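You operate a simulated robot arm through the tools that you are given. There is no shell and no other tool.

Carry out the task below with a simulated two-armed robot. There is one attempt and no reset: what you move stays moved.

## Task
Check the purple photo tile on the light pad and file it in its slot.
Fine: its table number shows with the light pad on at high; the tile goes in the yellow slot with that number; switch the light pad off again and leave the other photo tiles alone.

It is judged by the outcome, as a careful person would: the job done as asked, and still so three seconds after it is handed in. It fails if anything else is knocked over, pushed out of place, dropped, spilled or broken.

## Robot
Two 7-joint arms with fingered hands on one trunk that stands fixed in place. Base frame: the origin is at the foot of the trunk, x ahead of it, y to its left, z up. Units: mm, rad, N and s.
The left shoulder is at [68, 124, 1104], the right one opposite. With the tool pointing down near the work surface each hand reaches from about 500 to 880 mm from the base axis, measured 20 degrees to its own side. Payload 3.6 kg a hand.
The TCP of each hand is the grasp point between the finger pads, 34 mm short of the fingertips. In the tool frame z runs along the fingers and y along their closing line. Largest opening 116 mm; the body of the gripper starts 40 mm behind the TCP. The gripper is a hand of 5 fingers: y runs from the thumb to the fingers, the wrist lies at [-16, -160, -164] in the tool frame, and closing takes about 1.5 s.
Orientation is told as [roll, pitch, yaw] about the base's x, y, z axes, in that order, counted from this pose: with the fingers straight down and the wrist toward the robot, the tool's x, y and z point along [0, 1, 0], [1, 0, 0] and [0, 0, -1] of the base frame.

## Interface
- The arms move only by the tool drive_tool. It takes "left_motion", "right_motion" or both (then of equal length, played together; a hand with none holds still); each is a list of rows, each a list of 7 numbers: the turn, a rotation vector about the tool's x, y, z in rad, then the shift along the tool's x, y, z in mm, then the opening, from 0 (shut) to 1 (fully open). In form: [[ax, ay, az, dx, dy, dz, claw], ...]. A call has 1 to 20 rows; each row shifts and turns the commanded pose from where the row before left it, along the tool's axes as they then stand. Rows are played at 5 a second. More than 50 mm and 0.15 rad between two rows, or a gripper value outside its range, and nothing of the call is played. A pose out of reach is approached as far as the arm can. The call stops where the force on the tool passes 80 N (or 10 N more than at its start, if that is more) or the arm is blocked; 0.2 s more then pass. The fingers move at their own pace (about 153 mm/s each) and stop on an object; they squeeze with about 32 N. The grip force told is the motor's: it shows also when the fingers shut on nothing. Time passes only in rows, and 0.2 s behind the last, so rows that do not move let the fingers close. It gives the time, the measured TCP pose, the force on the tool (base axes), the opening and the grip force at its end, in the units of the frame above (readings bear some noise), with the torque about the TCP (base axes, N m) and any sound that the robot's microphone picked up.
- Cameras (640 x 400 px; columns grow to the right, rows downward): "scene" is now at [158.1, -27.4, 1273.7]; the picture's right is [-0.34, -0.94, -0.00], its down [-0.58, 0.21, -0.79] and it looks along [0.74, -0.27, -0.62] (base axes); focal length 281 px, centre (320, 200). "left" rides on the left gripper at [-69, -134, -110] in its tool frame; the picture's right is [-0.77, -0.19, 0.61], its down [0.59, -0.58, 0.57] and it looks along [0.25, 0.80, 0.55] (tool axes); focal length 256 px, centre (320, 200). "right" rides on the right gripper at [69, -134, -110] in its tool frame; the picture's right is [-0.77, 0.19, -0.61], its down [-0.59, -0.58, 0.57] and it looks along [-0.25, 0.79, 0.55] (tool axes); focal length 256 px, centre (320, 200). There is no depth. A picture from a camera that has moved, and an enlarged one, comes with that camera's place and axes in the base frame and with its lens.
- capture(camera): a new picture of that camera. The clock stands still meanwhile.
- raise_lower(by): slides the trunk up (or, below 0, down) by that many mm; the arms and the scene camera ride with it, the base frame stays. It gives what a move gives, with no picture.
- preshape(shape, hand): the hand has 5 fingers and takes this shape, open, in about a second: jaw (thumb against the fingers, like two jaws); tri (thumb and two fingers); tip (a fingertip pinch); poke (one finger out to press); point (the index stretched); flat (the hand flat); cup (the hand cupped); fist (a fist). The gripper value then closes the fingers along that shape, each until it touches; the sizes above hold for jaw. It gives what a move gives, with no picture.
- head_to(pan, tilt): turns the head with the scene camera to pan (to the left, within 1.501 rad either way) and tilt (down, from -0.506 to 1.204), counted from straight ahead of the robot. It gives what a move gives.
- inspect(camera, box): a new picture of the part [left, top, right, bottom] of that camera's present view, enlarged. The clock stands still meanwhile.
- close_job(): hands the job in; it is judged then, once.

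Nothing tells you positions but the pictures and the camera data. Unless the task says otherwise, let go and move clear before handing in.

The tools are called after "Call:" as a command line: name --argument value ..., lists and objects as JSON in quotes. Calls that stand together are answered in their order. drive_tool: Moves the arms, as the interface text tells. Its arguments: {"type":"object","properties":{"left_motion":{"type":"array","items":{"type":"array","items":{"type":"number"}}},"right_motion":{"type":"array","items":{"type":"array","items":{"type":"number"}}}},"required":[]} The other tools are called the same way: raise_lower (by) slides the trunk up or down; preshape (shape, hand) gives the hand a shape; head_to (pan, tilt) turns the head that bears the scene camera; capture (camera) takes a picture; inspect (camera, box) takes an enlarged picture of a part of a camera's view; close_job () hands the job in.

At the start:

```text
time_s: 0.0
left_ee_pos: [488.7, 102.8, 1081.6]
left_ee_rot: [-0.002, 0.002, 0.0]
left_force: [0.0, -0.2, -0.8]
left_moment: [0.0, 0.01, -0.02]
left_grip_width: 116.1
left_finger_force: 0.0
left_shape: jaw
right_ee_pos: [446.1, -343.5, 1066.4]
right_ee_rot: [0.0, 0.0, 0.001]
right_force: [-0.4, -0.1, -0.4]
right_moment: [0.01, 0.0, 0.01]
right_grip_width: 116.0
right_finger_force: 0.0
right_shape: jaw
trunk travel left (down, up): [-300.0, 462.0]
head pan, tilt: [-0.353, 0.663]
```

scene: 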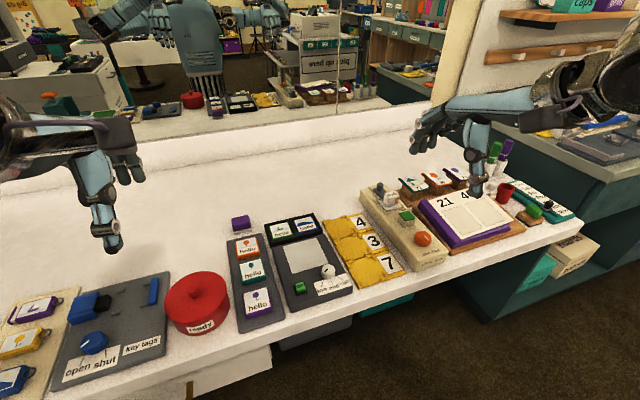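
right: 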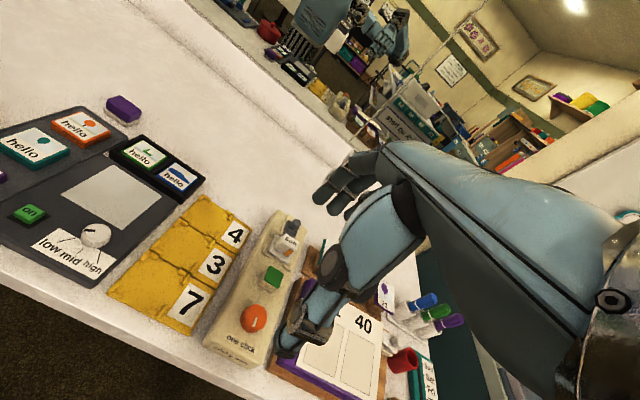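
left: 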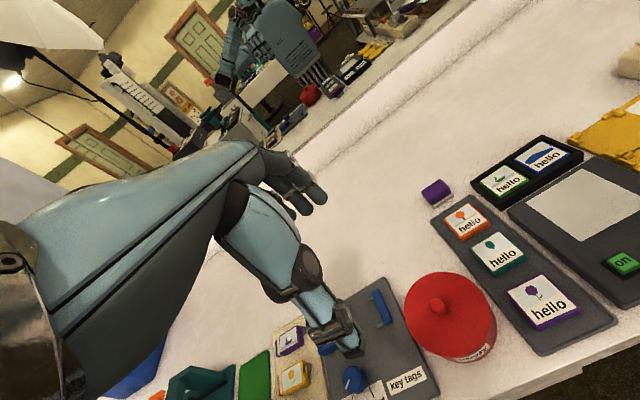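

I see a gray rack with orange, teal and purple "hello" tiles, a light pad with a green "on" button and a low/mid/high knob, and yellow slots marked 4, 3 and 7. I'll look at these more closely before moving anything.

Call:
inspect --camera "scene" --box '[220, 200, 420, 340]'

Call:
inspect --camera "right" --box '[0, 90, 270, 340]'

Call:
inspect --camera "left" --box '[400, 120, 640, 370]'

```text
2.86 times, centred on (320, 270) of scene
camera zoom: at [158.1, -27.4, 1273.7], right [-0.34, -0.94, 0.0], down [-0.58, 0.21, -0.79], along [0.74, -0.27, -0.62], focal length 802 px, centre (320, 0)
```

zoom: 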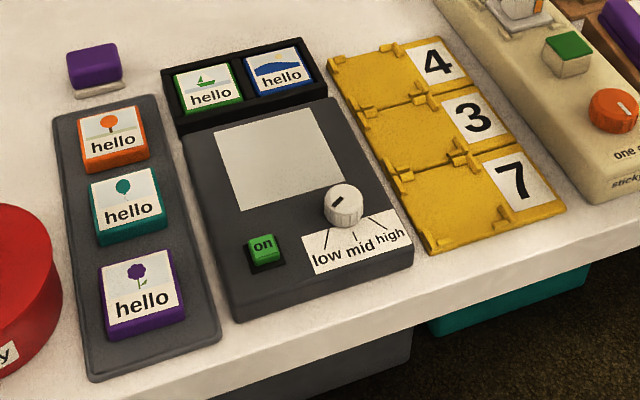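

```text
1.60 times, centred on (135, 215) of right
camera zoom: at [310.8, -275.2, 1175.9], right [0.19, -0.77, 0.61], down [-0.58, -0.59, -0.57], along [0.79, -0.25, -0.55], focal length 410 px, centre (616, 176)
```

zoom: 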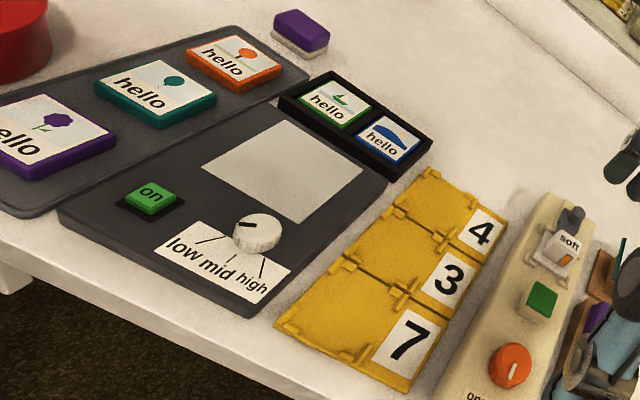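

```text
1.60 times, centred on (520, 245) of left
camera zoom: at [354.2, 33.1, 1192.4], right [-0.19, -0.77, -0.61], down [-0.58, 0.59, -0.56], along [0.79, 0.25, -0.55], focal length 410 px, centre (0, 128)
```

zoom: 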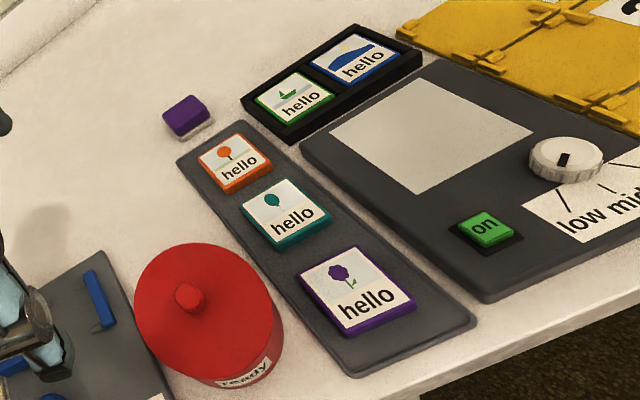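

The purple tile looks to be near (467, -20, 819). I'll point the head down at the rack and light pad to measure things better.

Call:
head_to --pan -0.3 --tilt 1.0

Call:
capture --camera "scene"

```text
time_s: 0.8
left_ee_pos: [487.6, 102.8, 1081.5]
left_ee_rot: [0.0, 0.003, -0.001]
left_force: [-0.9, 0.0, 0.4]
left_moment: [0.04, 0.02, 0.0]
left_grip_width: 115.8
left_finger_force: 0.0
left_shape: jaw
right_ee_pos: [445.9, -343.8, 1067.2]
right_ee_rot: [0.001, 0.0, -0.001]
right_force: [-0.4, -0.1, 0.4]
right_moment: [0.01, -0.01, -0.01]
right_grip_width: 115.7
right_finger_force: 0.1
right_shape: jaw
trunk travel left (down, up): [-300.0, 462.0]
head pan, tilt: [-0.3, 1.0]
```

```text
taken
camera scene: at [143.7, -18.3, 1247.2], right [-0.3, -0.96, 0.0], down [-0.8, 0.25, -0.54], along [0.52, -0.16, -0.84], focal length 281 px, centre (320, 200)
```

scene: 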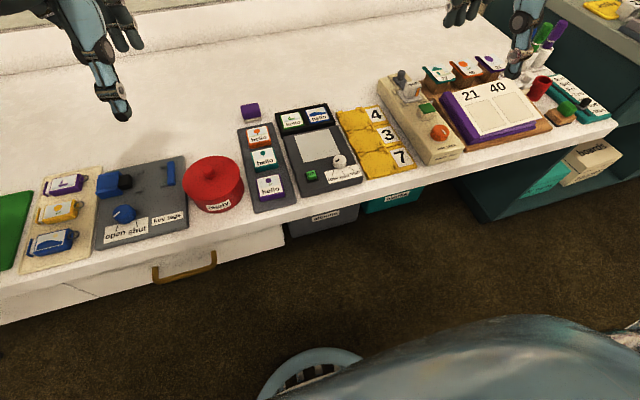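

Call:
inspect --camera "scene" --box '[235, 90, 345, 160]'

Call:
inspect --camera "scene" --box '[235, 150, 345, 220]'

Call:
inspect --camera "scene" --box '[320, 110, 430, 180]'

Call:
inspect --camera "scene" --box '[290, 140, 370, 190]'

```text
5.71 times, centred on (290, 125) of scene
camera zoom: at [143.7, -18.3, 1247.2], right [-0.3, -0.96, 0.0], down [-0.8, 0.25, -0.54], along [0.52, -0.16, -0.84], focal length 1604 px, centre (491, 629)
```

zoom: 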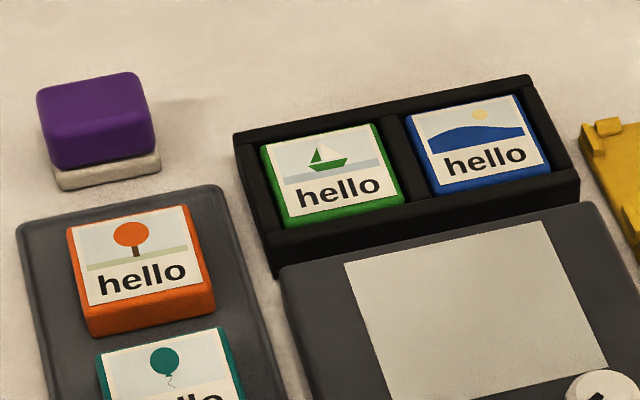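

```text
5.71 times, centred on (290, 185) of scene
camera zoom: at [143.7, -18.3, 1247.2], right [-0.3, -0.96, 0.0], down [-0.8, 0.25, -0.54], along [0.52, -0.16, -0.84], focal length 1604 px, centre (491, 286)
```

zoom: 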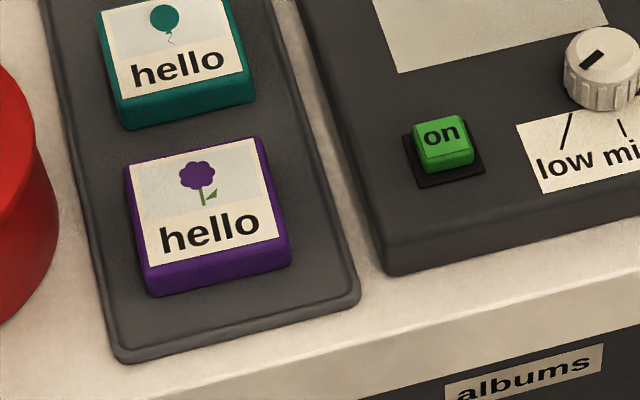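

```text
5.71 times, centred on (375, 145) of scene
camera zoom: at [143.7, -18.3, 1247.2], right [-0.3, -0.96, 0.0], down [-0.8, 0.25, -0.54], along [0.52, -0.16, -0.84], focal length 1604 px, centre (6, 514)
```

zoom: 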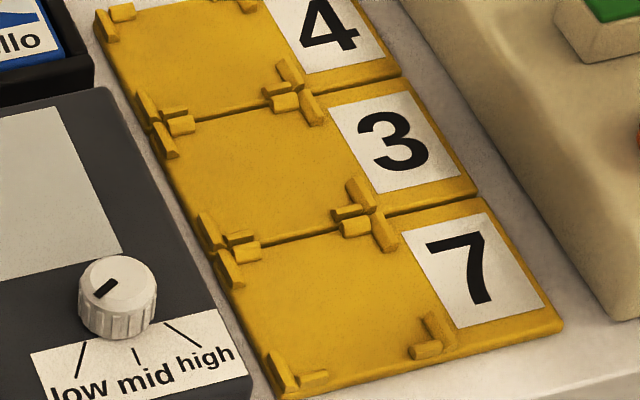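

```text
8.00 times, centred on (330, 165) of scene
camera zoom: at [143.7, -18.3, 1247.2], right [-0.3, -0.96, 0.0], down [-0.8, 0.25, -0.54], along [0.52, -0.16, -0.84], focal length 2245 px, centre (240, 480)
```

zoom: 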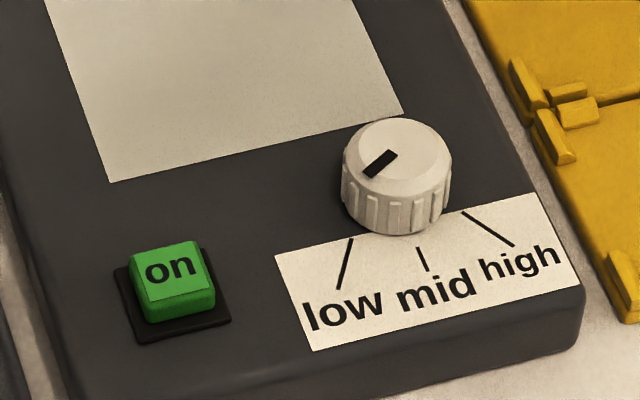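

The knob points toward "low" and the light pad is off. I'll raise the trunk, which makes the near-edge items easier to reach and gives a second precise viewpoint for triangulating.

Call:
raise_lower --by 200

Call:
head_to --pan -0.3 --tilt 1.0

Call:
capture --camera "scene"

```text
time_s: 3.0
left_ee_pos: [488.1, 102.3, 1281.7]
left_ee_rot: [0.0, 0.002, 0.003]
left_force: [0.4, 0.8, 0.5]
left_moment: [0.01, 0.01, 0.01]
left_grip_width: 116.0
left_finger_force: 0.1
left_shape: jaw
right_ee_pos: [446.1, -344.1, 1266.5]
right_ee_rot: [0.0, 0.002, 0.0]
right_force: [0.4, 0.0, -0.3]
right_moment: [-0.01, -0.04, -0.02]
right_grip_width: 116.1
right_finger_force: 0.1
right_shape: jaw
trunk travel left (down, up): [-500.0, 262.0]
head pan, tilt: [-0.3, 1.0]
```

```text
time_s: 3.6
left_ee_pos: [487.1, 103.1, 1281.3]
left_ee_rot: [-0.001, 0.003, 0.001]
left_force: [0.7, 0.2, 0.1]
left_moment: [-0.01, -0.01, -0.02]
left_grip_width: 115.7
left_finger_force: 0.1
left_shape: jaw
right_ee_pos: [446.4, -345.0, 1265.7]
right_ee_rot: [-0.002, 0.0, 0.001]
right_force: [1.4, 0.7, -0.1]
right_moment: [-0.01, -0.03, 0.04]
right_grip_width: 115.7
right_finger_force: 0.0
right_shape: jaw
trunk travel left (down, up): [-500.0, 262.0]
head pan, tilt: [-0.3, 1.0]
```

```text
taken
camera scene: at [91.1, -18.3, 1449.6], right [-0.3, -0.96, 0.0], down [-0.8, 0.25, -0.54], along [0.52, -0.16, -0.84], focal length 281 px, centre (320, 200)
```

scene: 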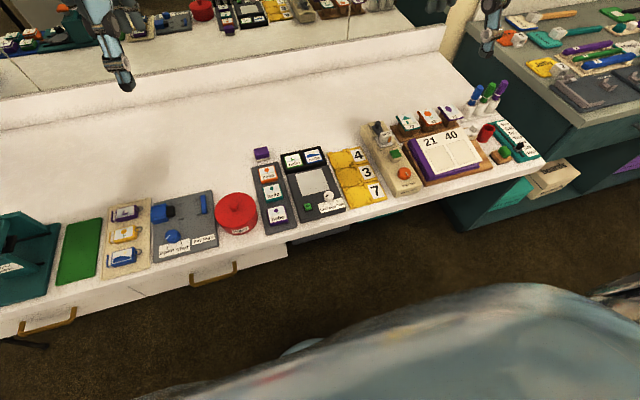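

The raised view gives a good vertical baseline. I'll zoom in for precise pixel measurements.

Call:
inspect --camera "scene" --box '[248, 140, 328, 190]'

Call:
inspect --camera "scene" --box '[248, 180, 328, 230]'

Call:
inspect --camera "scene" --box '[290, 170, 370, 220]'

Call:
inspect --camera "scene" --box '[320, 140, 400, 190]'

Call:
inspect --camera "scene" --box '[320, 165, 400, 215]'

```text
8.00 times, centred on (288, 165) of scene
camera zoom: at [91.1, -18.3, 1449.6], right [-0.3, -0.96, 0.0], down [-0.8, 0.25, -0.54], along [0.52, -0.16, -0.84], focal length 2245 px, centre (576, 480)
```

zoom: 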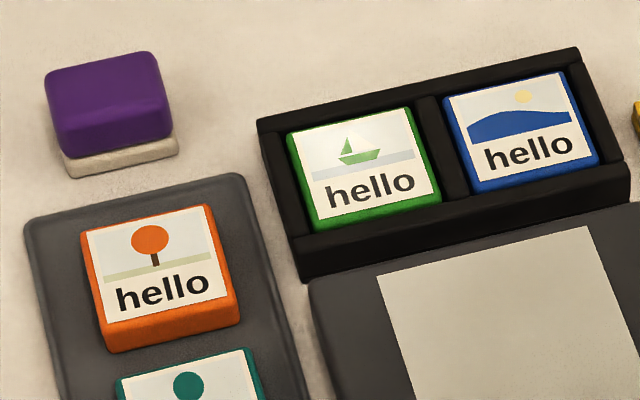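

```text
8.00 times, centred on (288, 205) of scene
camera zoom: at [91.1, -18.3, 1449.6], right [-0.3, -0.96, 0.0], down [-0.8, 0.25, -0.54], along [0.52, -0.16, -0.84], focal length 2245 px, centre (576, 160)
```

zoom: 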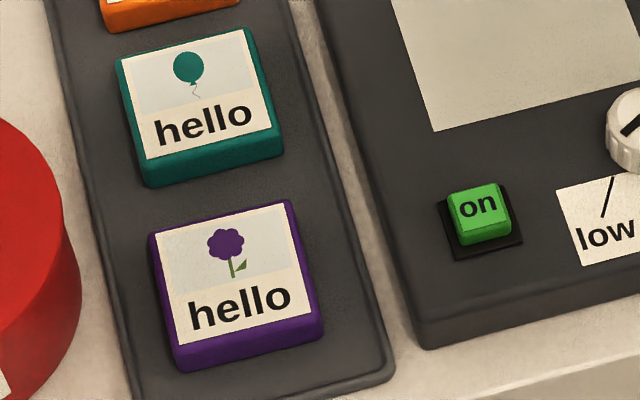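

```text
8.00 times, centred on (330, 195) of scene
camera zoom: at [91.1, -18.3, 1449.6], right [-0.3, -0.96, 0.0], down [-0.8, 0.25, -0.54], along [0.52, -0.16, -0.84], focal length 2245 px, centre (240, 240)
```

zoom: 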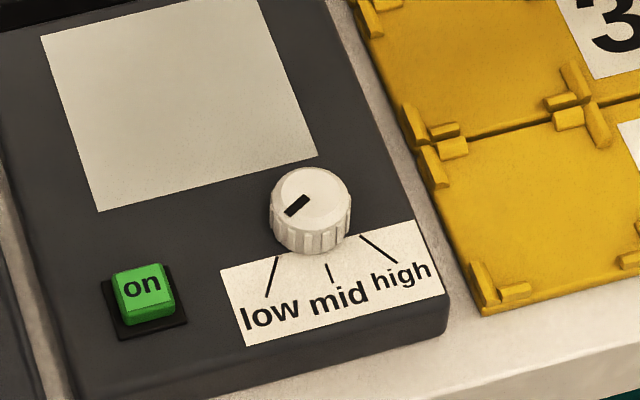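

```text
8.00 times, centred on (360, 165) of scene
camera zoom: at [91.1, -18.3, 1449.6], right [-0.3, -0.96, 0.0], down [-0.8, 0.25, -0.54], along [0.52, -0.16, -0.84], focal length 2245 px, centre (0, 480)
```

zoom: 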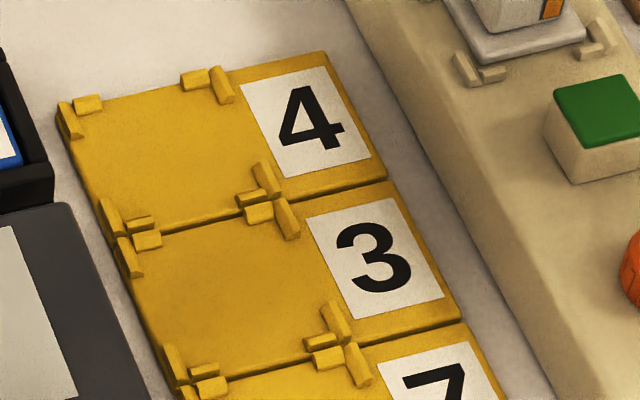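

```text
8.00 times, centred on (360, 190) of scene
camera zoom: at [91.1, -18.3, 1449.6], right [-0.3, -0.96, 0.0], down [-0.8, 0.25, -0.54], along [0.52, -0.16, -0.84], focal length 2245 px, centre (0, 280)
```

zoom: 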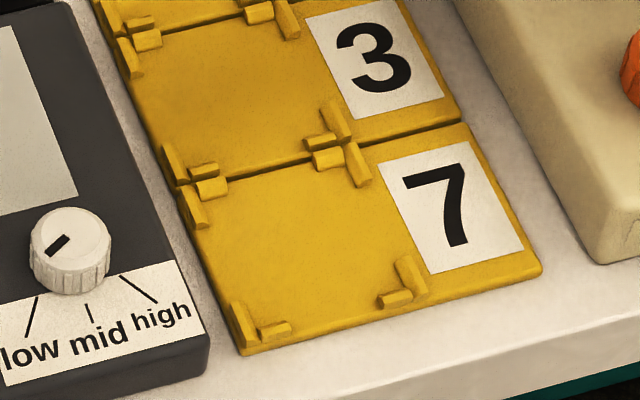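

The pad top comes out near z≈803, the knob near (487, -166, 816) and the purple tile near (475, -20). I'll set the right hand to a fingertip pinch, bring it above the knob at a safe height and see how the fingers sit.

Call:
preshape --hand "right" --shape "tip"

Call:
drive_tool --right_motion '[[0, 0, 0, 22, 5, 36, 1], [0, 0, 0, 22, 5, 36, 1], [0, 0, 0, 22, 5, 36, 1], [0, 0, 0, 22, 5, 36, 1], [0, 0, 0, 22, 5, 36, 1], [0, 0, 0, 22, 5, 36, 1], [0, 0, 0, 22, 5, 36, 1], [0, 0, 0, 22, 5, 36, 1]]'

Call:
capture --camera "scene"

Call:
capture --camera "right"

```text
time_s: 4.5
left_ee_pos: [487.9, 102.4, 1282.5]
left_ee_rot: [0.0, 0.002, 0.0]
left_force: [-0.6, 0.3, 0.5]
left_moment: [0.04, 0.01, 0.01]
left_grip_width: 116.0
left_finger_force: 0.0
left_shape: jaw
right_ee_pos: [445.8, -344.1, 1265.8]
right_ee_rot: [-0.001, 0.0, 0.002]
right_force: [-0.4, 0.0, 0.6]
right_moment: [-0.02, -0.01, 0.01]
right_grip_width: 115.9
right_finger_force: 0.1
right_shape: tip
trunk travel left (down, up): [-500.0, 262.0]
head pan, tilt: [-0.3, 1.0]
```

```text
time_s: 6.3
left_ee_pos: [487.5, 103.6, 1282.2]
left_ee_rot: [0.0, 0.003, 0.0]
left_force: [0.4, -0.3, 0.4]
left_moment: [-0.06, -0.08, 0.02]
left_grip_width: 115.8
left_finger_force: 0.0
left_shape: jaw
right_ee_pos: [486.2, -167.8, 974.6]
right_ee_rot: [-0.001, -0.001, 0.0]
right_force: [-0.1, 0.3, 0.4]
right_moment: [-0.03, 0.02, 0.01]
right_grip_width: 115.8
right_finger_force: 0.0
right_shape: tip
trunk travel left (down, up): [-500.0, 262.0]
head pan, tilt: [-0.3, 1.0]
```

```text
taken
camera scene: at [91.2, -17.4, 1449.6], right [-0.3, -0.96, 0.0], down [-0.8, 0.25, -0.54], along [0.52, -0.16, -0.84], focal length 281 px, centre (320, 200)
```

scene: 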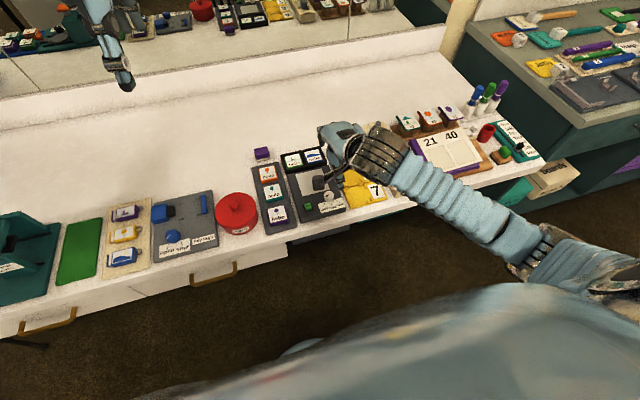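

```text
taken
camera right: at [350.9, -99.1, 1083.5], right [0.19, -0.77, 0.61], down [-0.58, -0.59, -0.56], along [0.8, -0.25, -0.55], focal length 256 px, centre (320, 200)
```

right: 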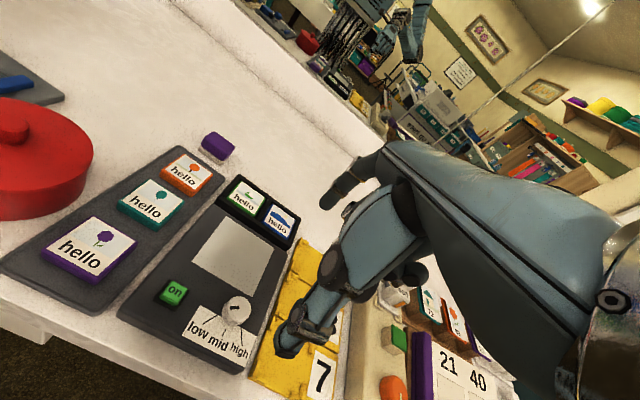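

The pinch shape works and the right camera has a clear view of the pad and rack from here. I'll zoom in to triangulate.

Call:
inspect --camera "right" --box '[140, 230, 300, 390]'

Call:
inspect --camera "right" --box '[20, 130, 220, 300]'

Call:
inspect --camera "scene" --box '[290, 120, 410, 220]'

```text
2.50 times, centred on (220, 310) of right
camera zoom: at [350.9, -99.1, 1083.5], right [0.19, -0.77, 0.61], down [-0.58, -0.59, -0.56], along [0.8, -0.25, -0.55], focal length 640 px, centre (570, -75)
```

zoom: 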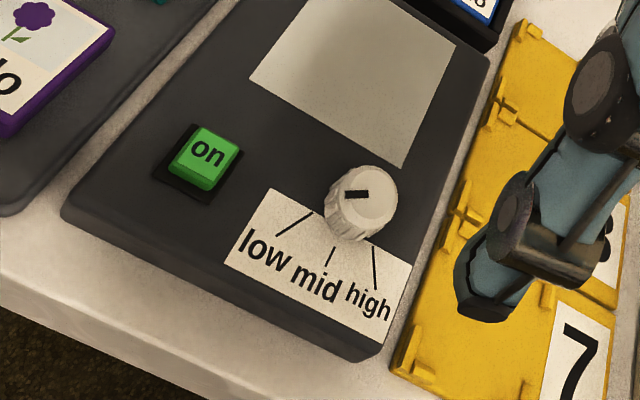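

```text
2.35 times, centred on (120, 215) of right
camera zoom: at [350.9, -99.1, 1083.5], right [0.19, -0.77, 0.61], down [-0.58, -0.59, -0.56], along [0.8, -0.25, -0.55], focal length 602 px, centre (791, 165)
```

zoom: 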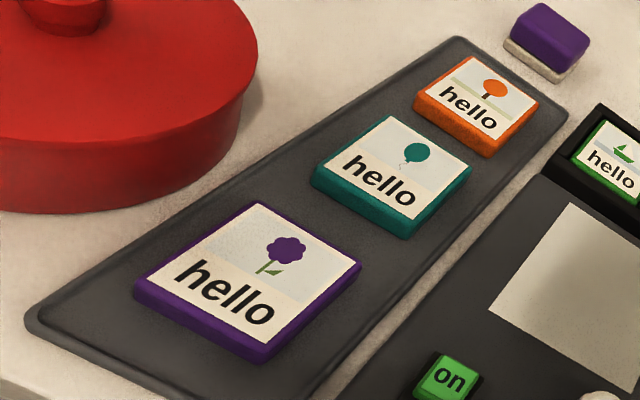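

```text
4.00 times, centred on (350, 170) of scene
camera zoom: at [91.2, -17.4, 1449.6], right [-0.3, -0.96, 0.0], down [-0.8, 0.25, -0.54], along [0.52, -0.16, -0.84], focal length 1123 px, centre (200, 320)
```

zoom: 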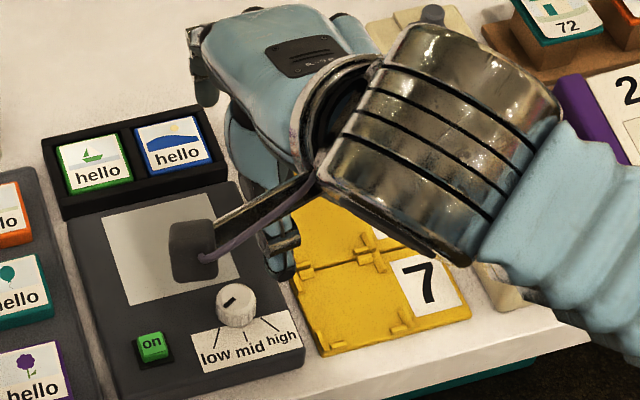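

Combining the views I get tile top ≈ (479, -20, 798), pad top ≈ 804, knob top ≈ (487, -166, 817) and button top ≈ (471, -103, 815). Next I'll close the pinch in the air to see where the fingertips meet relative to the TCP.

Call:
drive_tool --right_motion '[[0, 0, 0, 0, 0, 0, 0.0], [0, 0, 0, 0, 0, 0, 0.0], [0, 0, 0, 0, 0, 0, 0.0], [0, 0, 0, 0, 0, 0, 0.0], [0, 0, 0, 0, 0, 0, 0.0], [0, 0, 0, 0, 0, 0, 0.0], [0, 0, 0, 0, 0, 0, 0.0], [0, 0, 0, 0, 0, 0, 0.0]]'

Call:
inspect --camera "right" --box '[160, 140, 480, 390]'

Call:
inspect --camera "scene" --box '[290, 120, 410, 220]'

Call:
capture --camera "left"

```text
time_s: 8.1
left_ee_pos: [488.0, 103.1, 1282.4]
left_ee_rot: [0.0, 0.001, -0.001]
left_force: [0.3, -0.1, 0.0]
left_moment: [-0.01, 0.0, 0.01]
left_grip_width: 115.7
left_finger_force: 0.1
left_shape: jaw
right_ee_pos: [486.4, -168.1, 975.8]
right_ee_rot: [0.001, -0.001, 0.0]
right_force: [0.1, -0.4, 0.5]
right_moment: [0.02, 0.0, 0.02]
right_grip_width: 0.0
right_finger_force: 0.1
right_shape: tip
trunk travel left (down, up): [-500.0, 262.0]
head pan, tilt: [-0.3, 1.0]
```

```text
1.60 times, centred on (320, 265) of right
camera zoom: at [350.9, -99.9, 1083.9], right [0.19, -0.77, 0.61], down [-0.58, -0.59, -0.57], along [0.79, -0.25, -0.55], focal length 410 px, centre (320, 96)
```

zoom: 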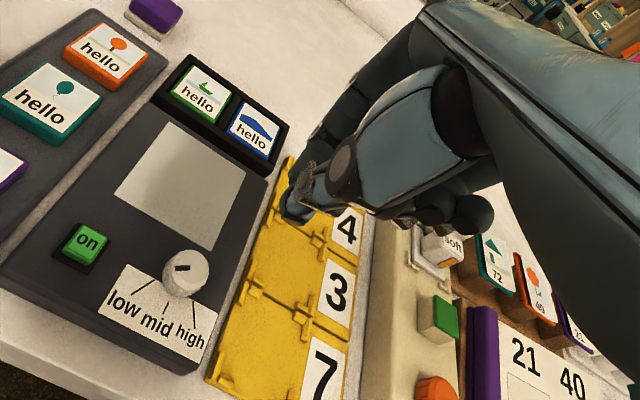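

```text
4.00 times, centred on (350, 170) of scene
camera zoom: at [91.1, -18.1, 1449.6], right [-0.3, -0.96, 0.0], down [-0.8, 0.25, -0.54], along [0.52, -0.16, -0.84], focal length 1123 px, centre (200, 320)
```

zoom: 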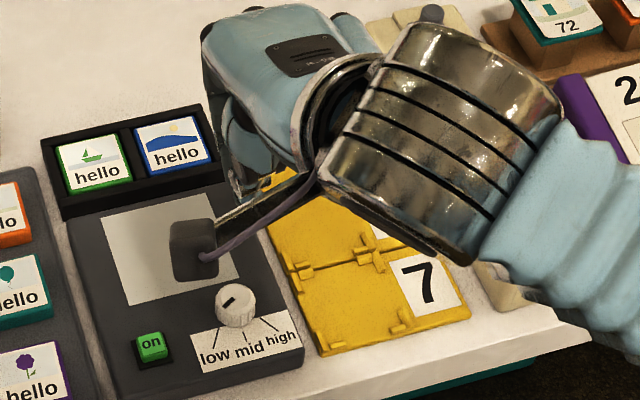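

```text
taken
camera left: at [354.3, 33.2, 1392.4], right [-0.19, -0.77, -0.61], down [-0.58, 0.59, -0.56], along [0.79, 0.25, -0.55], focal length 256 px, centre (320, 200)
```

left: 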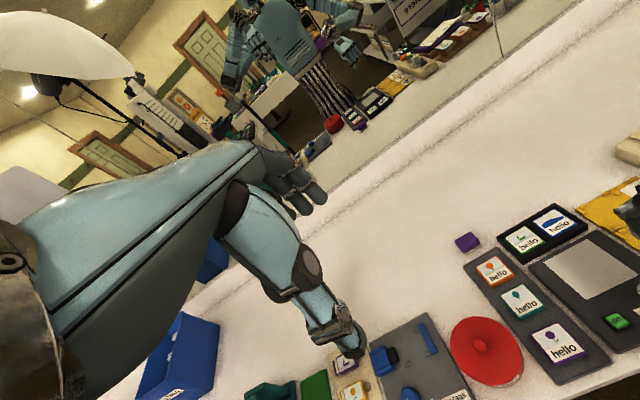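

The closed tips meet about 35–40 mm below the TCP, as expected. I'll open partly and lower to about 55 mm above the knob's top, then check alignment.

Call:
drive_tool --right_motion '[[0, 0, 0, 0, 0, 0, 0.5], [0, 0, 0, 1, 0, 35, 0.5], [0, 0, 0, 1, 0.5, 35, 0.5], [0, 0, 0, 0, 0, 35, 0.5], [0, 0, 0, 0, 0, 0, 0.5], [0, 0, 0, 0, 0, 0, 0.5]]'

Call:
inspect --camera "right" --box '[160, 140, 480, 390]'

Call:
inspect --camera "scene" --box '[290, 140, 390, 220]'

```text
time_s: 9.5
left_ee_pos: [488.7, 103.3, 1283.4]
left_ee_rot: [0.002, 0.002, -0.001]
left_force: [0.9, -0.3, 1.3]
left_moment: [-0.01, -0.03, -0.02]
left_grip_width: 115.6
left_finger_force: 0.0
left_shape: jaw
right_ee_pos: [486.7, -167.2, 871.1]
right_ee_rot: [0.0, -0.001, 0.0]
right_force: [-0.3, -0.6, 0.4]
right_moment: [-0.01, -0.03, 0.02]
right_grip_width: 57.8
right_finger_force: 0.2
right_shape: tip
trunk travel left (down, up): [-500.0, 262.0]
head pan, tilt: [-0.3, 1.0]
```

```text
1.60 times, centred on (320, 265) of right
camera zoom: at [351.6, -99.1, 981.1], right [0.19, -0.77, 0.61], down [-0.58, -0.59, -0.57], along [0.79, -0.25, -0.55], focal length 410 px, centre (320, 96)
```

zoom: 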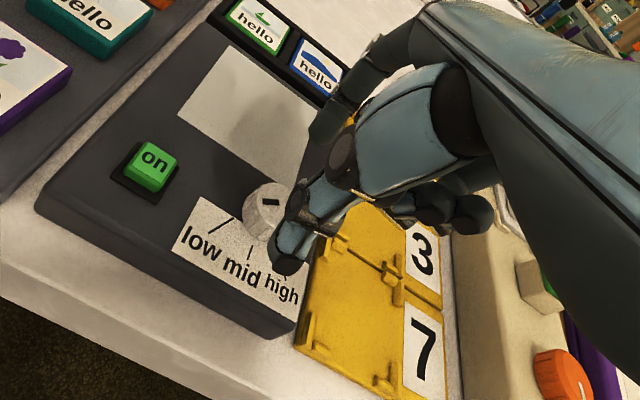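

```text
5.00 times, centred on (340, 180) of scene
camera zoom: at [91.1, -18.0, 1449.6], right [-0.3, -0.96, 0.0], down [-0.8, 0.25, -0.54], along [0.52, -0.16, -0.84], focal length 1403 px, centre (220, 300)
```

zoom: 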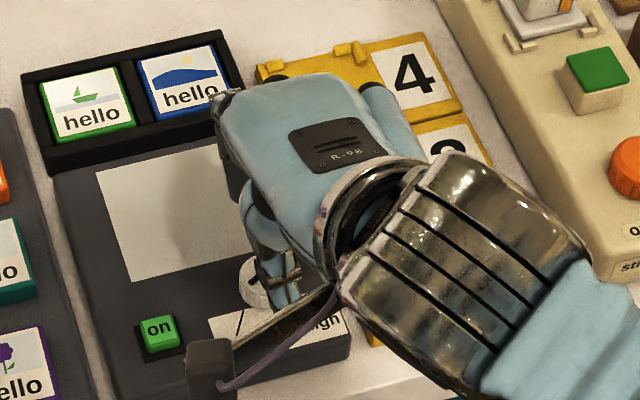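

There is a 3–5 mm disagreement between the hand camera and the scene camera. I'll close the fingers here, still above the knob, so I can compare tip and knob directly.

Call:
drive_tool --right_motion '[[0, 0, 0, 0, 0, 0, 0.0], [0, 0, 0, 0, 0, 0, 0.0], [0, 0, 0, 0, 0, 0, 0.0], [0, 0, 0, 0, 0, 0, 0.0], [0, 0, 0, 0, 0, 0, 0.0]]'

Call:
inspect --camera "right" --box '[240, 200, 400, 300]'

Call:
head_to --pan -0.5 --tilt 0.9

Call:
capture --camera "scene"

```text
time_s: 10.7
left_ee_pos: [487.5, 103.1, 1281.7]
left_ee_rot: [-0.002, 0.002, -0.001]
left_force: [0.2, 0.1, -0.3]
left_moment: [0.01, 0.0, -0.01]
left_grip_width: 115.9
left_finger_force: 0.0
left_shape: jaw
right_ee_pos: [486.3, -167.3, 871.5]
right_ee_rot: [0.001, 0.0, 0.0]
right_force: [0.1, 1.0, 0.3]
right_moment: [0.02, -0.03, 0.0]
right_grip_width: 3.6
right_finger_force: 0.0
right_shape: tip
trunk travel left (down, up): [-500.0, 262.0]
head pan, tilt: [-0.3, 1.0]
```

```text
4.00 times, centred on (320, 250) of right
camera zoom: at [351.6, -99.1, 981.3], right [0.19, -0.77, 0.61], down [-0.58, -0.59, -0.57], along [0.79, -0.25, -0.55], focal length 1024 px, centre (320, 0)
```

zoom: 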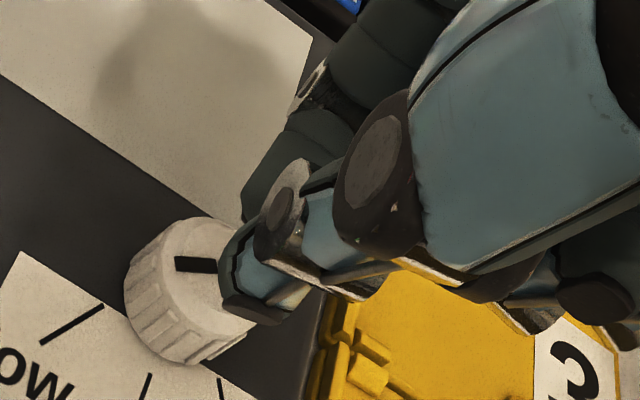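

```text
time_s: 11.4
left_ee_pos: [487.8, 103.7, 1281.2]
left_ee_rot: [-0.001, 0.001, 0.001]
left_force: [0.3, 0.1, 0.9]
left_moment: [0.0, -0.02, 0.03]
left_grip_width: 116.1
left_finger_force: 0.1
left_shape: jaw
right_ee_pos: [487.6, -167.6, 872.1]
right_ee_rot: [-0.001, 0.002, -0.001]
right_force: [0.6, 0.4, -0.9]
right_moment: [0.0, 0.01, -0.02]
right_grip_width: 3.3
right_finger_force: 0.1
right_shape: tip
trunk travel left (down, up): [-500.0, 262.0]
head pan, tilt: [-0.499, 0.901]
```

```text
taken
camera scene: at [90.8, -33.5, 1456.8], right [-0.48, -0.88, 0.0], down [-0.69, 0.38, -0.62], along [0.55, -0.3, -0.78], focal length 281 px, centre (320, 200)
```

scene: 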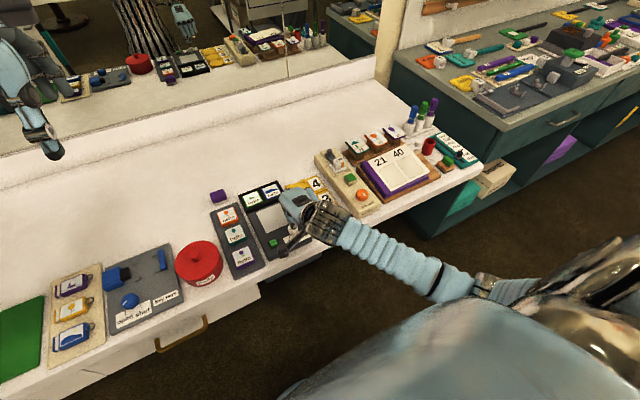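

The tip and knob line up within about 1–2 mm, with the knob near (486, -166). I'll open, pre-rotate the hand to yaw -0.4 for more turning range, and lower around the knob.

Call:
drive_tool --right_motion '[[0, 0, 0.14, 1.2, -0.8, 0, 0.5], [0, 0, 0.13, 0, 0, 0, 0.5], [0, 0, 0.13, 0, 0, 0, 0.5], [0, 0, 0, 0, 0, 0, 0.5], [0, 0, 0, 0, 0, 0, 0.5]]'

Call:
drive_tool --right_motion '[[0, 0, 0, 0, 0, 8, 0.5], [0, 0, 0, 0, 0, 8, 0.5], [0, 0, 0, 0, 0, 4, 0.5], [0, 0, 0, 0, 0, 0, 0.5]]'

Call:
inspect --camera "right" --box '[160, 140, 480, 390]'

```text
time_s: 12.6
left_ee_pos: [488.6, 104.3, 1281.4]
left_ee_rot: [0.001, 0.003, -0.001]
left_force: [0.3, 0.7, -0.2]
left_moment: [-0.01, -0.01, -0.03]
left_grip_width: 115.8
left_finger_force: 0.1
left_shape: jaw
right_ee_pos: [485.0, -165.8, 871.3]
right_ee_rot: [0.0, 0.0, -0.403]
right_force: [-0.1, -0.1, -0.3]
right_moment: [-0.03, 0.01, -0.04]
right_grip_width: 57.9
right_finger_force: 0.0
right_shape: tip
trunk travel left (down, up): [-500.0, 262.0]
head pan, tilt: [-0.499, 0.901]
```

```text
time_s: 13.6
left_ee_pos: [488.8, 103.8, 1282.0]
left_ee_rot: [-0.002, 0.001, 0.002]
left_force: [-0.2, 1.0, -1.0]
left_moment: [0.01, -0.03, 0.0]
left_grip_width: 115.9
left_finger_force: 0.1
left_shape: jaw
right_ee_pos: [484.8, -164.8, 852.7]
right_ee_rot: [0.0, 0.0, -0.398]
right_force: [-0.4, -0.6, -0.3]
right_moment: [0.0, 0.04, 0.0]
right_grip_width: 57.8
right_finger_force: 0.1
right_shape: tip
trunk travel left (down, up): [-500.0, 262.0]
head pan, tilt: [-0.499, 0.901]
```

```text
1.60 times, centred on (320, 265) of right
camera zoom: at [387.9, -49.3, 963.1], right [-0.13, -0.78, 0.61], down [-0.76, -0.32, -0.57], along [0.64, -0.54, -0.55], focal length 410 px, centre (320, 96)
```

zoom: 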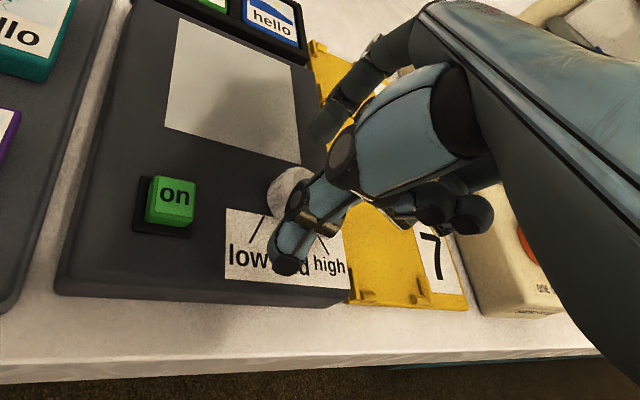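

Tips are around the knob. Small centering correction, lower 3 mm more, then close gently on the knob.

Call:
drive_tool --right_motion '[[0, 0, 0, -0.8, 1.6, 3, 0.5], [0, 0, 0, 0, 0, 0, 0.35], [0, 0, 0, 0, 0, 0, 0.2], [0, 0, 0, 0, 0, 0, 0.1], [0, 0, 0, 0, 0, 0, 0.0], [0, 0, 0, 0, 0, 0, 0.0]]'

Call:
inspect --camera "right" --box '[240, 200, 400, 300]'

```text
time_s: 15.0
left_ee_pos: [488.2, 102.6, 1282.9]
left_ee_rot: [-0.001, -0.001, -0.001]
left_force: [-0.3, -0.2, -0.1]
left_moment: [0.03, 0.01, 0.0]
left_grip_width: 116.0
left_finger_force: 0.0
left_shape: jaw
right_ee_pos: [487.3, -164.8, 852.8]
right_ee_rot: [0.001, -0.002, -0.4]
right_force: [-1.2, 0.6, 5.9]
right_moment: [0.0, 0.02, 0.01]
right_grip_width: 13.9
right_finger_force: 31.6
right_shape: tip
trunk travel left (down, up): [-500.0, 262.0]
head pan, tilt: [-0.499, 0.901]
```

```text
4.00 times, centred on (320, 250) of right
camera zoom: at [389.3, -49.7, 961.0], right [-0.13, -0.78, 0.61], down [-0.76, -0.32, -0.57], along [0.64, -0.54, -0.55], focal length 1024 px, centre (320, 0)
```

zoom: 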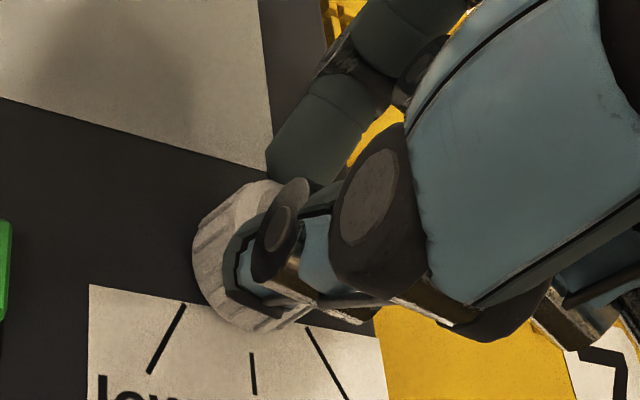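

The grip read 14 mm with an upward push, so the tips were riding on the knob's top rim. I'll open, go about 7 mm lower, and close again.

Call:
drive_tool --right_motion '[[0, 0, 0, 0, 0, 0, 0.5], [0, 0, 0, 0, 0, 0, 0.5], [0, 0, 0, 0, 0, 0, 0.5], [0, 0, 0, 0, 0, 4, 0.5], [0, 0, 0, 0, 0, 3, 0.5], [0, 0, 0, 0, 0, 0, 0.5]]'

Call:
inspect --camera "right" --box '[240, 200, 400, 300]'

```text
time_s: 16.4
left_ee_pos: [489.7, 102.6, 1281.8]
left_ee_rot: [0.0, 0.001, 0.0]
left_force: [0.4, 0.3, 0.6]
left_moment: [-0.01, -0.01, 0.0]
left_grip_width: 115.9
left_finger_force: 0.1
left_shape: jaw
right_ee_pos: [486.5, -165.7, 843.4]
right_ee_rot: [-0.001, 0.0, -0.401]
right_force: [-1.0, 0.0, -0.5]
right_moment: [0.03, -0.04, 0.01]
right_grip_width: 58.2
right_finger_force: 0.0
right_shape: tip
trunk travel left (down, up): [-500.0, 262.0]
head pan, tilt: [-0.499, 0.901]
```

```text
4.00 times, centred on (320, 250) of right
camera zoom: at [389.4, -49.7, 953.2], right [-0.13, -0.78, 0.61], down [-0.76, -0.32, -0.56], along [0.64, -0.54, -0.55], focal length 1024 px, centre (320, 0)
```

zoom: 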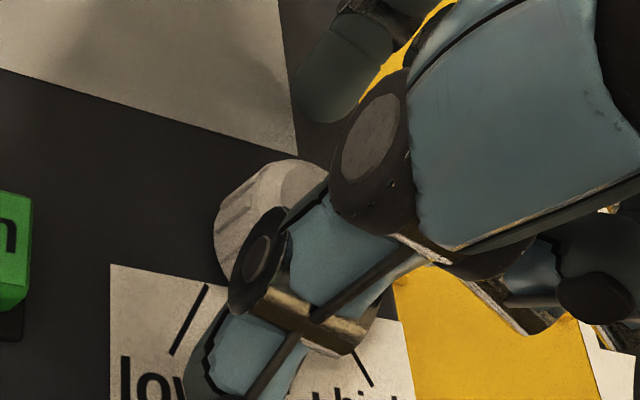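

Call:
drive_tool --right_motion '[[0, 0, 0, 0, 0, 0, 0.35], [0, 0, 0, 0, 0, 0, 0.2], [0, 0, 0, 0, 0, 0, 0.1], [0, 0, 0, 0, 0, 0, 0.0], [0, 0, 0, 0, 0, 0, 0.0]]'

Call:
inspect --camera "right" --box '[240, 200, 400, 300]'

```text
time_s: 17.6
left_ee_pos: [489.5, 104.1, 1281.4]
left_ee_rot: [0.0, 0.002, 0.001]
left_force: [-0.3, 0.6, -0.5]
left_moment: [-0.01, 0.0, 0.03]
left_grip_width: 116.0
left_finger_force: 0.1
left_shape: jaw
right_ee_pos: [487.4, -165.7, 842.4]
right_ee_rot: [-0.002, 0.002, -0.399]
right_force: [2.5, 3.1, -13.3]
right_moment: [-0.02, -0.3, 0.02]
right_grip_width: 17.6
right_finger_force: 32.0
right_shape: tip
trunk travel left (down, up): [-500.0, 262.0]
head pan, tilt: [-0.499, 0.901]
```

```text
4.00 times, centred on (320, 250) of right
camera zoom: at [390.0, -49.3, 952.2], right [-0.12, -0.78, 0.61], down [-0.76, -0.32, -0.56], along [0.63, -0.54, -0.56], focal length 1024 px, centre (320, 0)
```

zoom: 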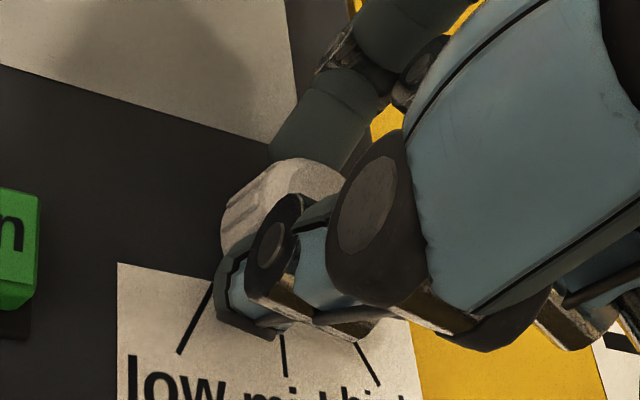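

The knob now seems gripped. I'll turn it counter-clockwise as seen from above, a little at first, and check the torque and any sound.

Call:
drive_tool --right_motion '[[0, 0, -0.1, 0, 0, 0, 0.0], [0, 0, -0.1, 0, 0, 0, 0.0], [0, 0, -0.1, 0, 0, 0, 0.0], [0, 0, -0.1, 0, 0, 0, 0.0]]'

Call:
inspect --camera "right" --box '[240, 200, 400, 300]'

Call:
inspect --camera "scene" --box '[240, 180, 340, 260]'

```text
time_s: 18.6
left_ee_pos: [489.1, 103.9, 1280.8]
left_ee_rot: [0.0, 0.002, 0.001]
left_force: [0.0, -0.2, 0.0]
left_moment: [-0.01, 0.01, -0.02]
left_grip_width: 115.9
left_finger_force: 0.1
left_shape: jaw
right_ee_pos: [486.8, -163.6, 843.7]
right_ee_rot: [-0.001, 0.003, 0.003]
right_force: [-1.4, 7.9, -17.3]
right_moment: [0.16, -0.12, -0.03]
right_grip_width: 16.7
right_finger_force: 31.7
right_shape: tip
trunk travel left (down, up): [-500.0, 262.0]
head pan, tilt: [-0.499, 0.901]
```

```text
4.00 times, centred on (320, 250) of right
camera zoom: at [351.6, -96.1, 952.8], right [0.19, -0.77, 0.61], down [-0.58, -0.59, -0.56], along [0.79, -0.24, -0.56], focal length 1024 px, centre (320, 0)
```

zoom: 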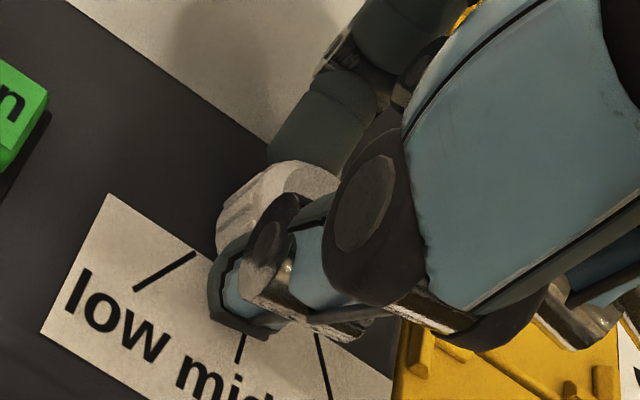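

```text
5.00 times, centred on (290, 220) of scene
camera zoom: at [92.0, -33.1, 1456.7], right [-0.48, -0.88, 0.0], down [-0.69, 0.37, -0.62], along [0.54, -0.3, -0.78], focal length 1403 px, centre (470, 100)
```

zoom: 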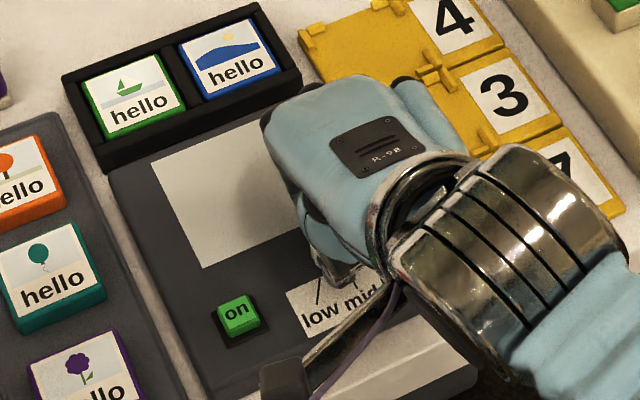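

No trouble so far. I'll keep turning to about +0.8 yaw, then release and look at the pointer.

Call:
drive_tool --right_motion '[[0, 0, -0.1, 0, 0, 0, 0.0], [0, 0, -0.1, 0, 0, 0, 0.0], [0, 0, -0.1, 0, 0, 0, 0.0], [0, 0, -0.1, 0, 0, 0, 0.0], [0, 0, -0.1, 0, 0, 0, 0.0], [0, 0, -0.1, 0, 0, 0, 0.0], [0, 0, -0.1, 0, 0, 0, 0.0], [0, 0, -0.1, 0, 0, 0, 0.0]]'

Call:
inspect --camera "right" --box '[240, 200, 400, 300]'

Call:
inspect --camera "scene" --box '[240, 180, 340, 260]'

```text
time_s: 20.4
left_ee_pos: [486.4, 104.6, 1282.8]
left_ee_rot: [-0.002, 0.001, 0.0]
left_force: [-1.0, 0.6, 0.1]
left_moment: [0.01, 0.04, 0.04]
left_grip_width: 115.8
left_finger_force: 0.1
left_shape: jaw
right_ee_pos: [484.9, -165.5, 841.7]
right_ee_rot: [0.003, 0.001, 0.803]
right_force: [-13.7, 10.9, -9.2]
right_moment: [0.33, 0.26, -0.09]
right_grip_width: 16.3
right_finger_force: 31.7
right_shape: tip
trunk travel left (down, up): [-500.0, 262.0]
head pan, tilt: [-0.499, 0.901]
```

```text
4.00 times, centred on (320, 250) of right
camera zoom: at [341.4, -213.1, 952.6], right [0.68, -0.4, 0.61], down [0.02, -0.82, -0.56], along [0.73, 0.4, -0.56], focal length 1024 px, centre (320, 0)
```

zoom: 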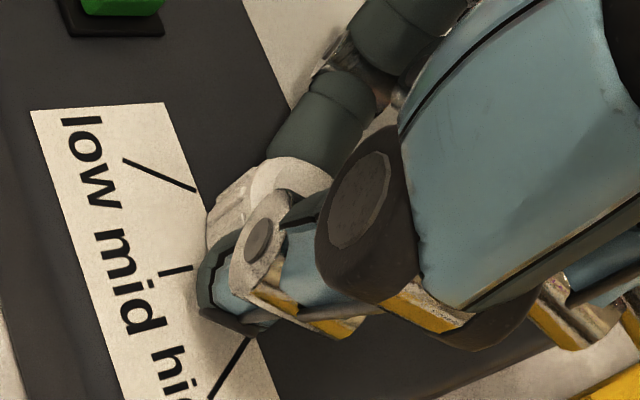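

```text
5.00 times, centred on (290, 220) of scene
camera zoom: at [89.6, -32.3, 1457.0], right [-0.48, -0.88, 0.0], down [-0.69, 0.37, -0.62], along [0.55, -0.3, -0.78], focal length 1403 px, centre (470, 100)
```

zoom: 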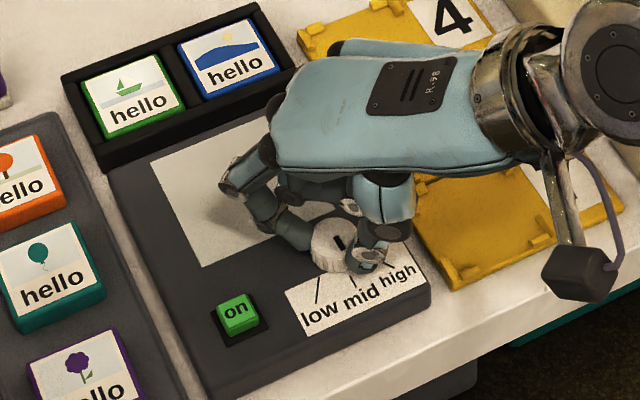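

The pointer rotated with the hand and is visible now. Let me zoom in on it.

Call:
inspect --camera "scene" --box '[290, 215, 330, 245]'

```text
13.33 times, centred on (310, 230) of scene
camera zoom: at [89.6, -32.3, 1457.0], right [-0.48, -0.88, 0.0], down [-0.69, 0.37, -0.62], along [0.55, -0.3, -0.78], focal length 3742 px, centre (453, -200)
```

zoom: 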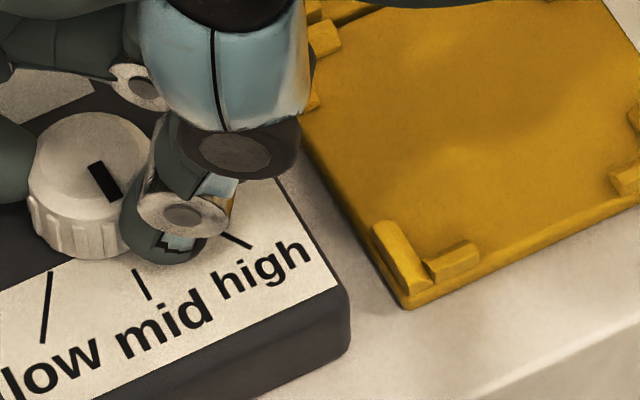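

The pointer is at about 188°, between mid and high, and "high" looks to be around 225–240°. I'll keep turning in small steps and watch the torque for an end stop.

Call:
drive_tool --right_motion '[[0, 0, -0.1, 0, 0, 0, 0.0], [0, 0, -0.1, 0, 0, 0, 0.0], [0, 0, -0.1, 0, 0, 0, 0.0], [0, 0, -0.1, 0, 0, 0, 0.0], [0, 0, -0.1, 0, 0, 0, 0.0]]'

Call:
inspect --camera "scene" --box '[290, 215, 330, 245]'

```text
time_s: 21.6
left_ee_pos: [486.9, 104.5, 1281.4]
left_ee_rot: [-0.001, 0.0, -0.001]
left_force: [0.1, 1.8, -0.4]
left_moment: [-0.03, 0.0, -0.01]
left_grip_width: 116.1
left_finger_force: 0.1
left_shape: jaw
right_ee_pos: [483.8, -164.6, 843.3]
right_ee_rot: [0.002, 0.003, 1.302]
right_force: [-20.9, 9.1, -9.4]
right_moment: [0.37, 0.47, -0.07]
right_grip_width: 16.5
right_finger_force: 31.7
right_shape: tip
trunk travel left (down, up): [-500.0, 262.0]
head pan, tilt: [-0.499, 0.901]
```

```text
13.33 times, centred on (310, 230) of scene
camera zoom: at [89.1, -32.2, 1457.0], right [-0.48, -0.88, 0.0], down [-0.69, 0.38, -0.62], along [0.55, -0.3, -0.78], focal length 3742 px, centre (453, -200)
```

zoom: 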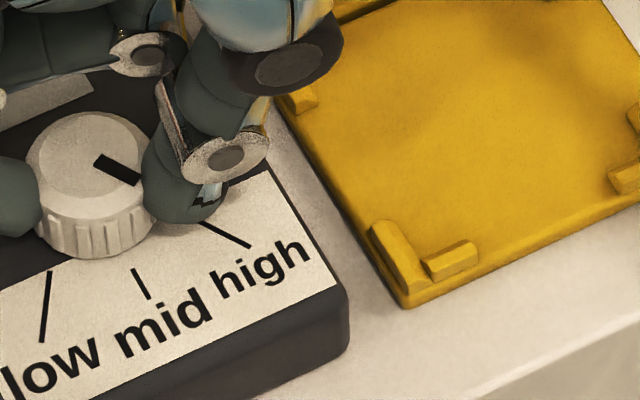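

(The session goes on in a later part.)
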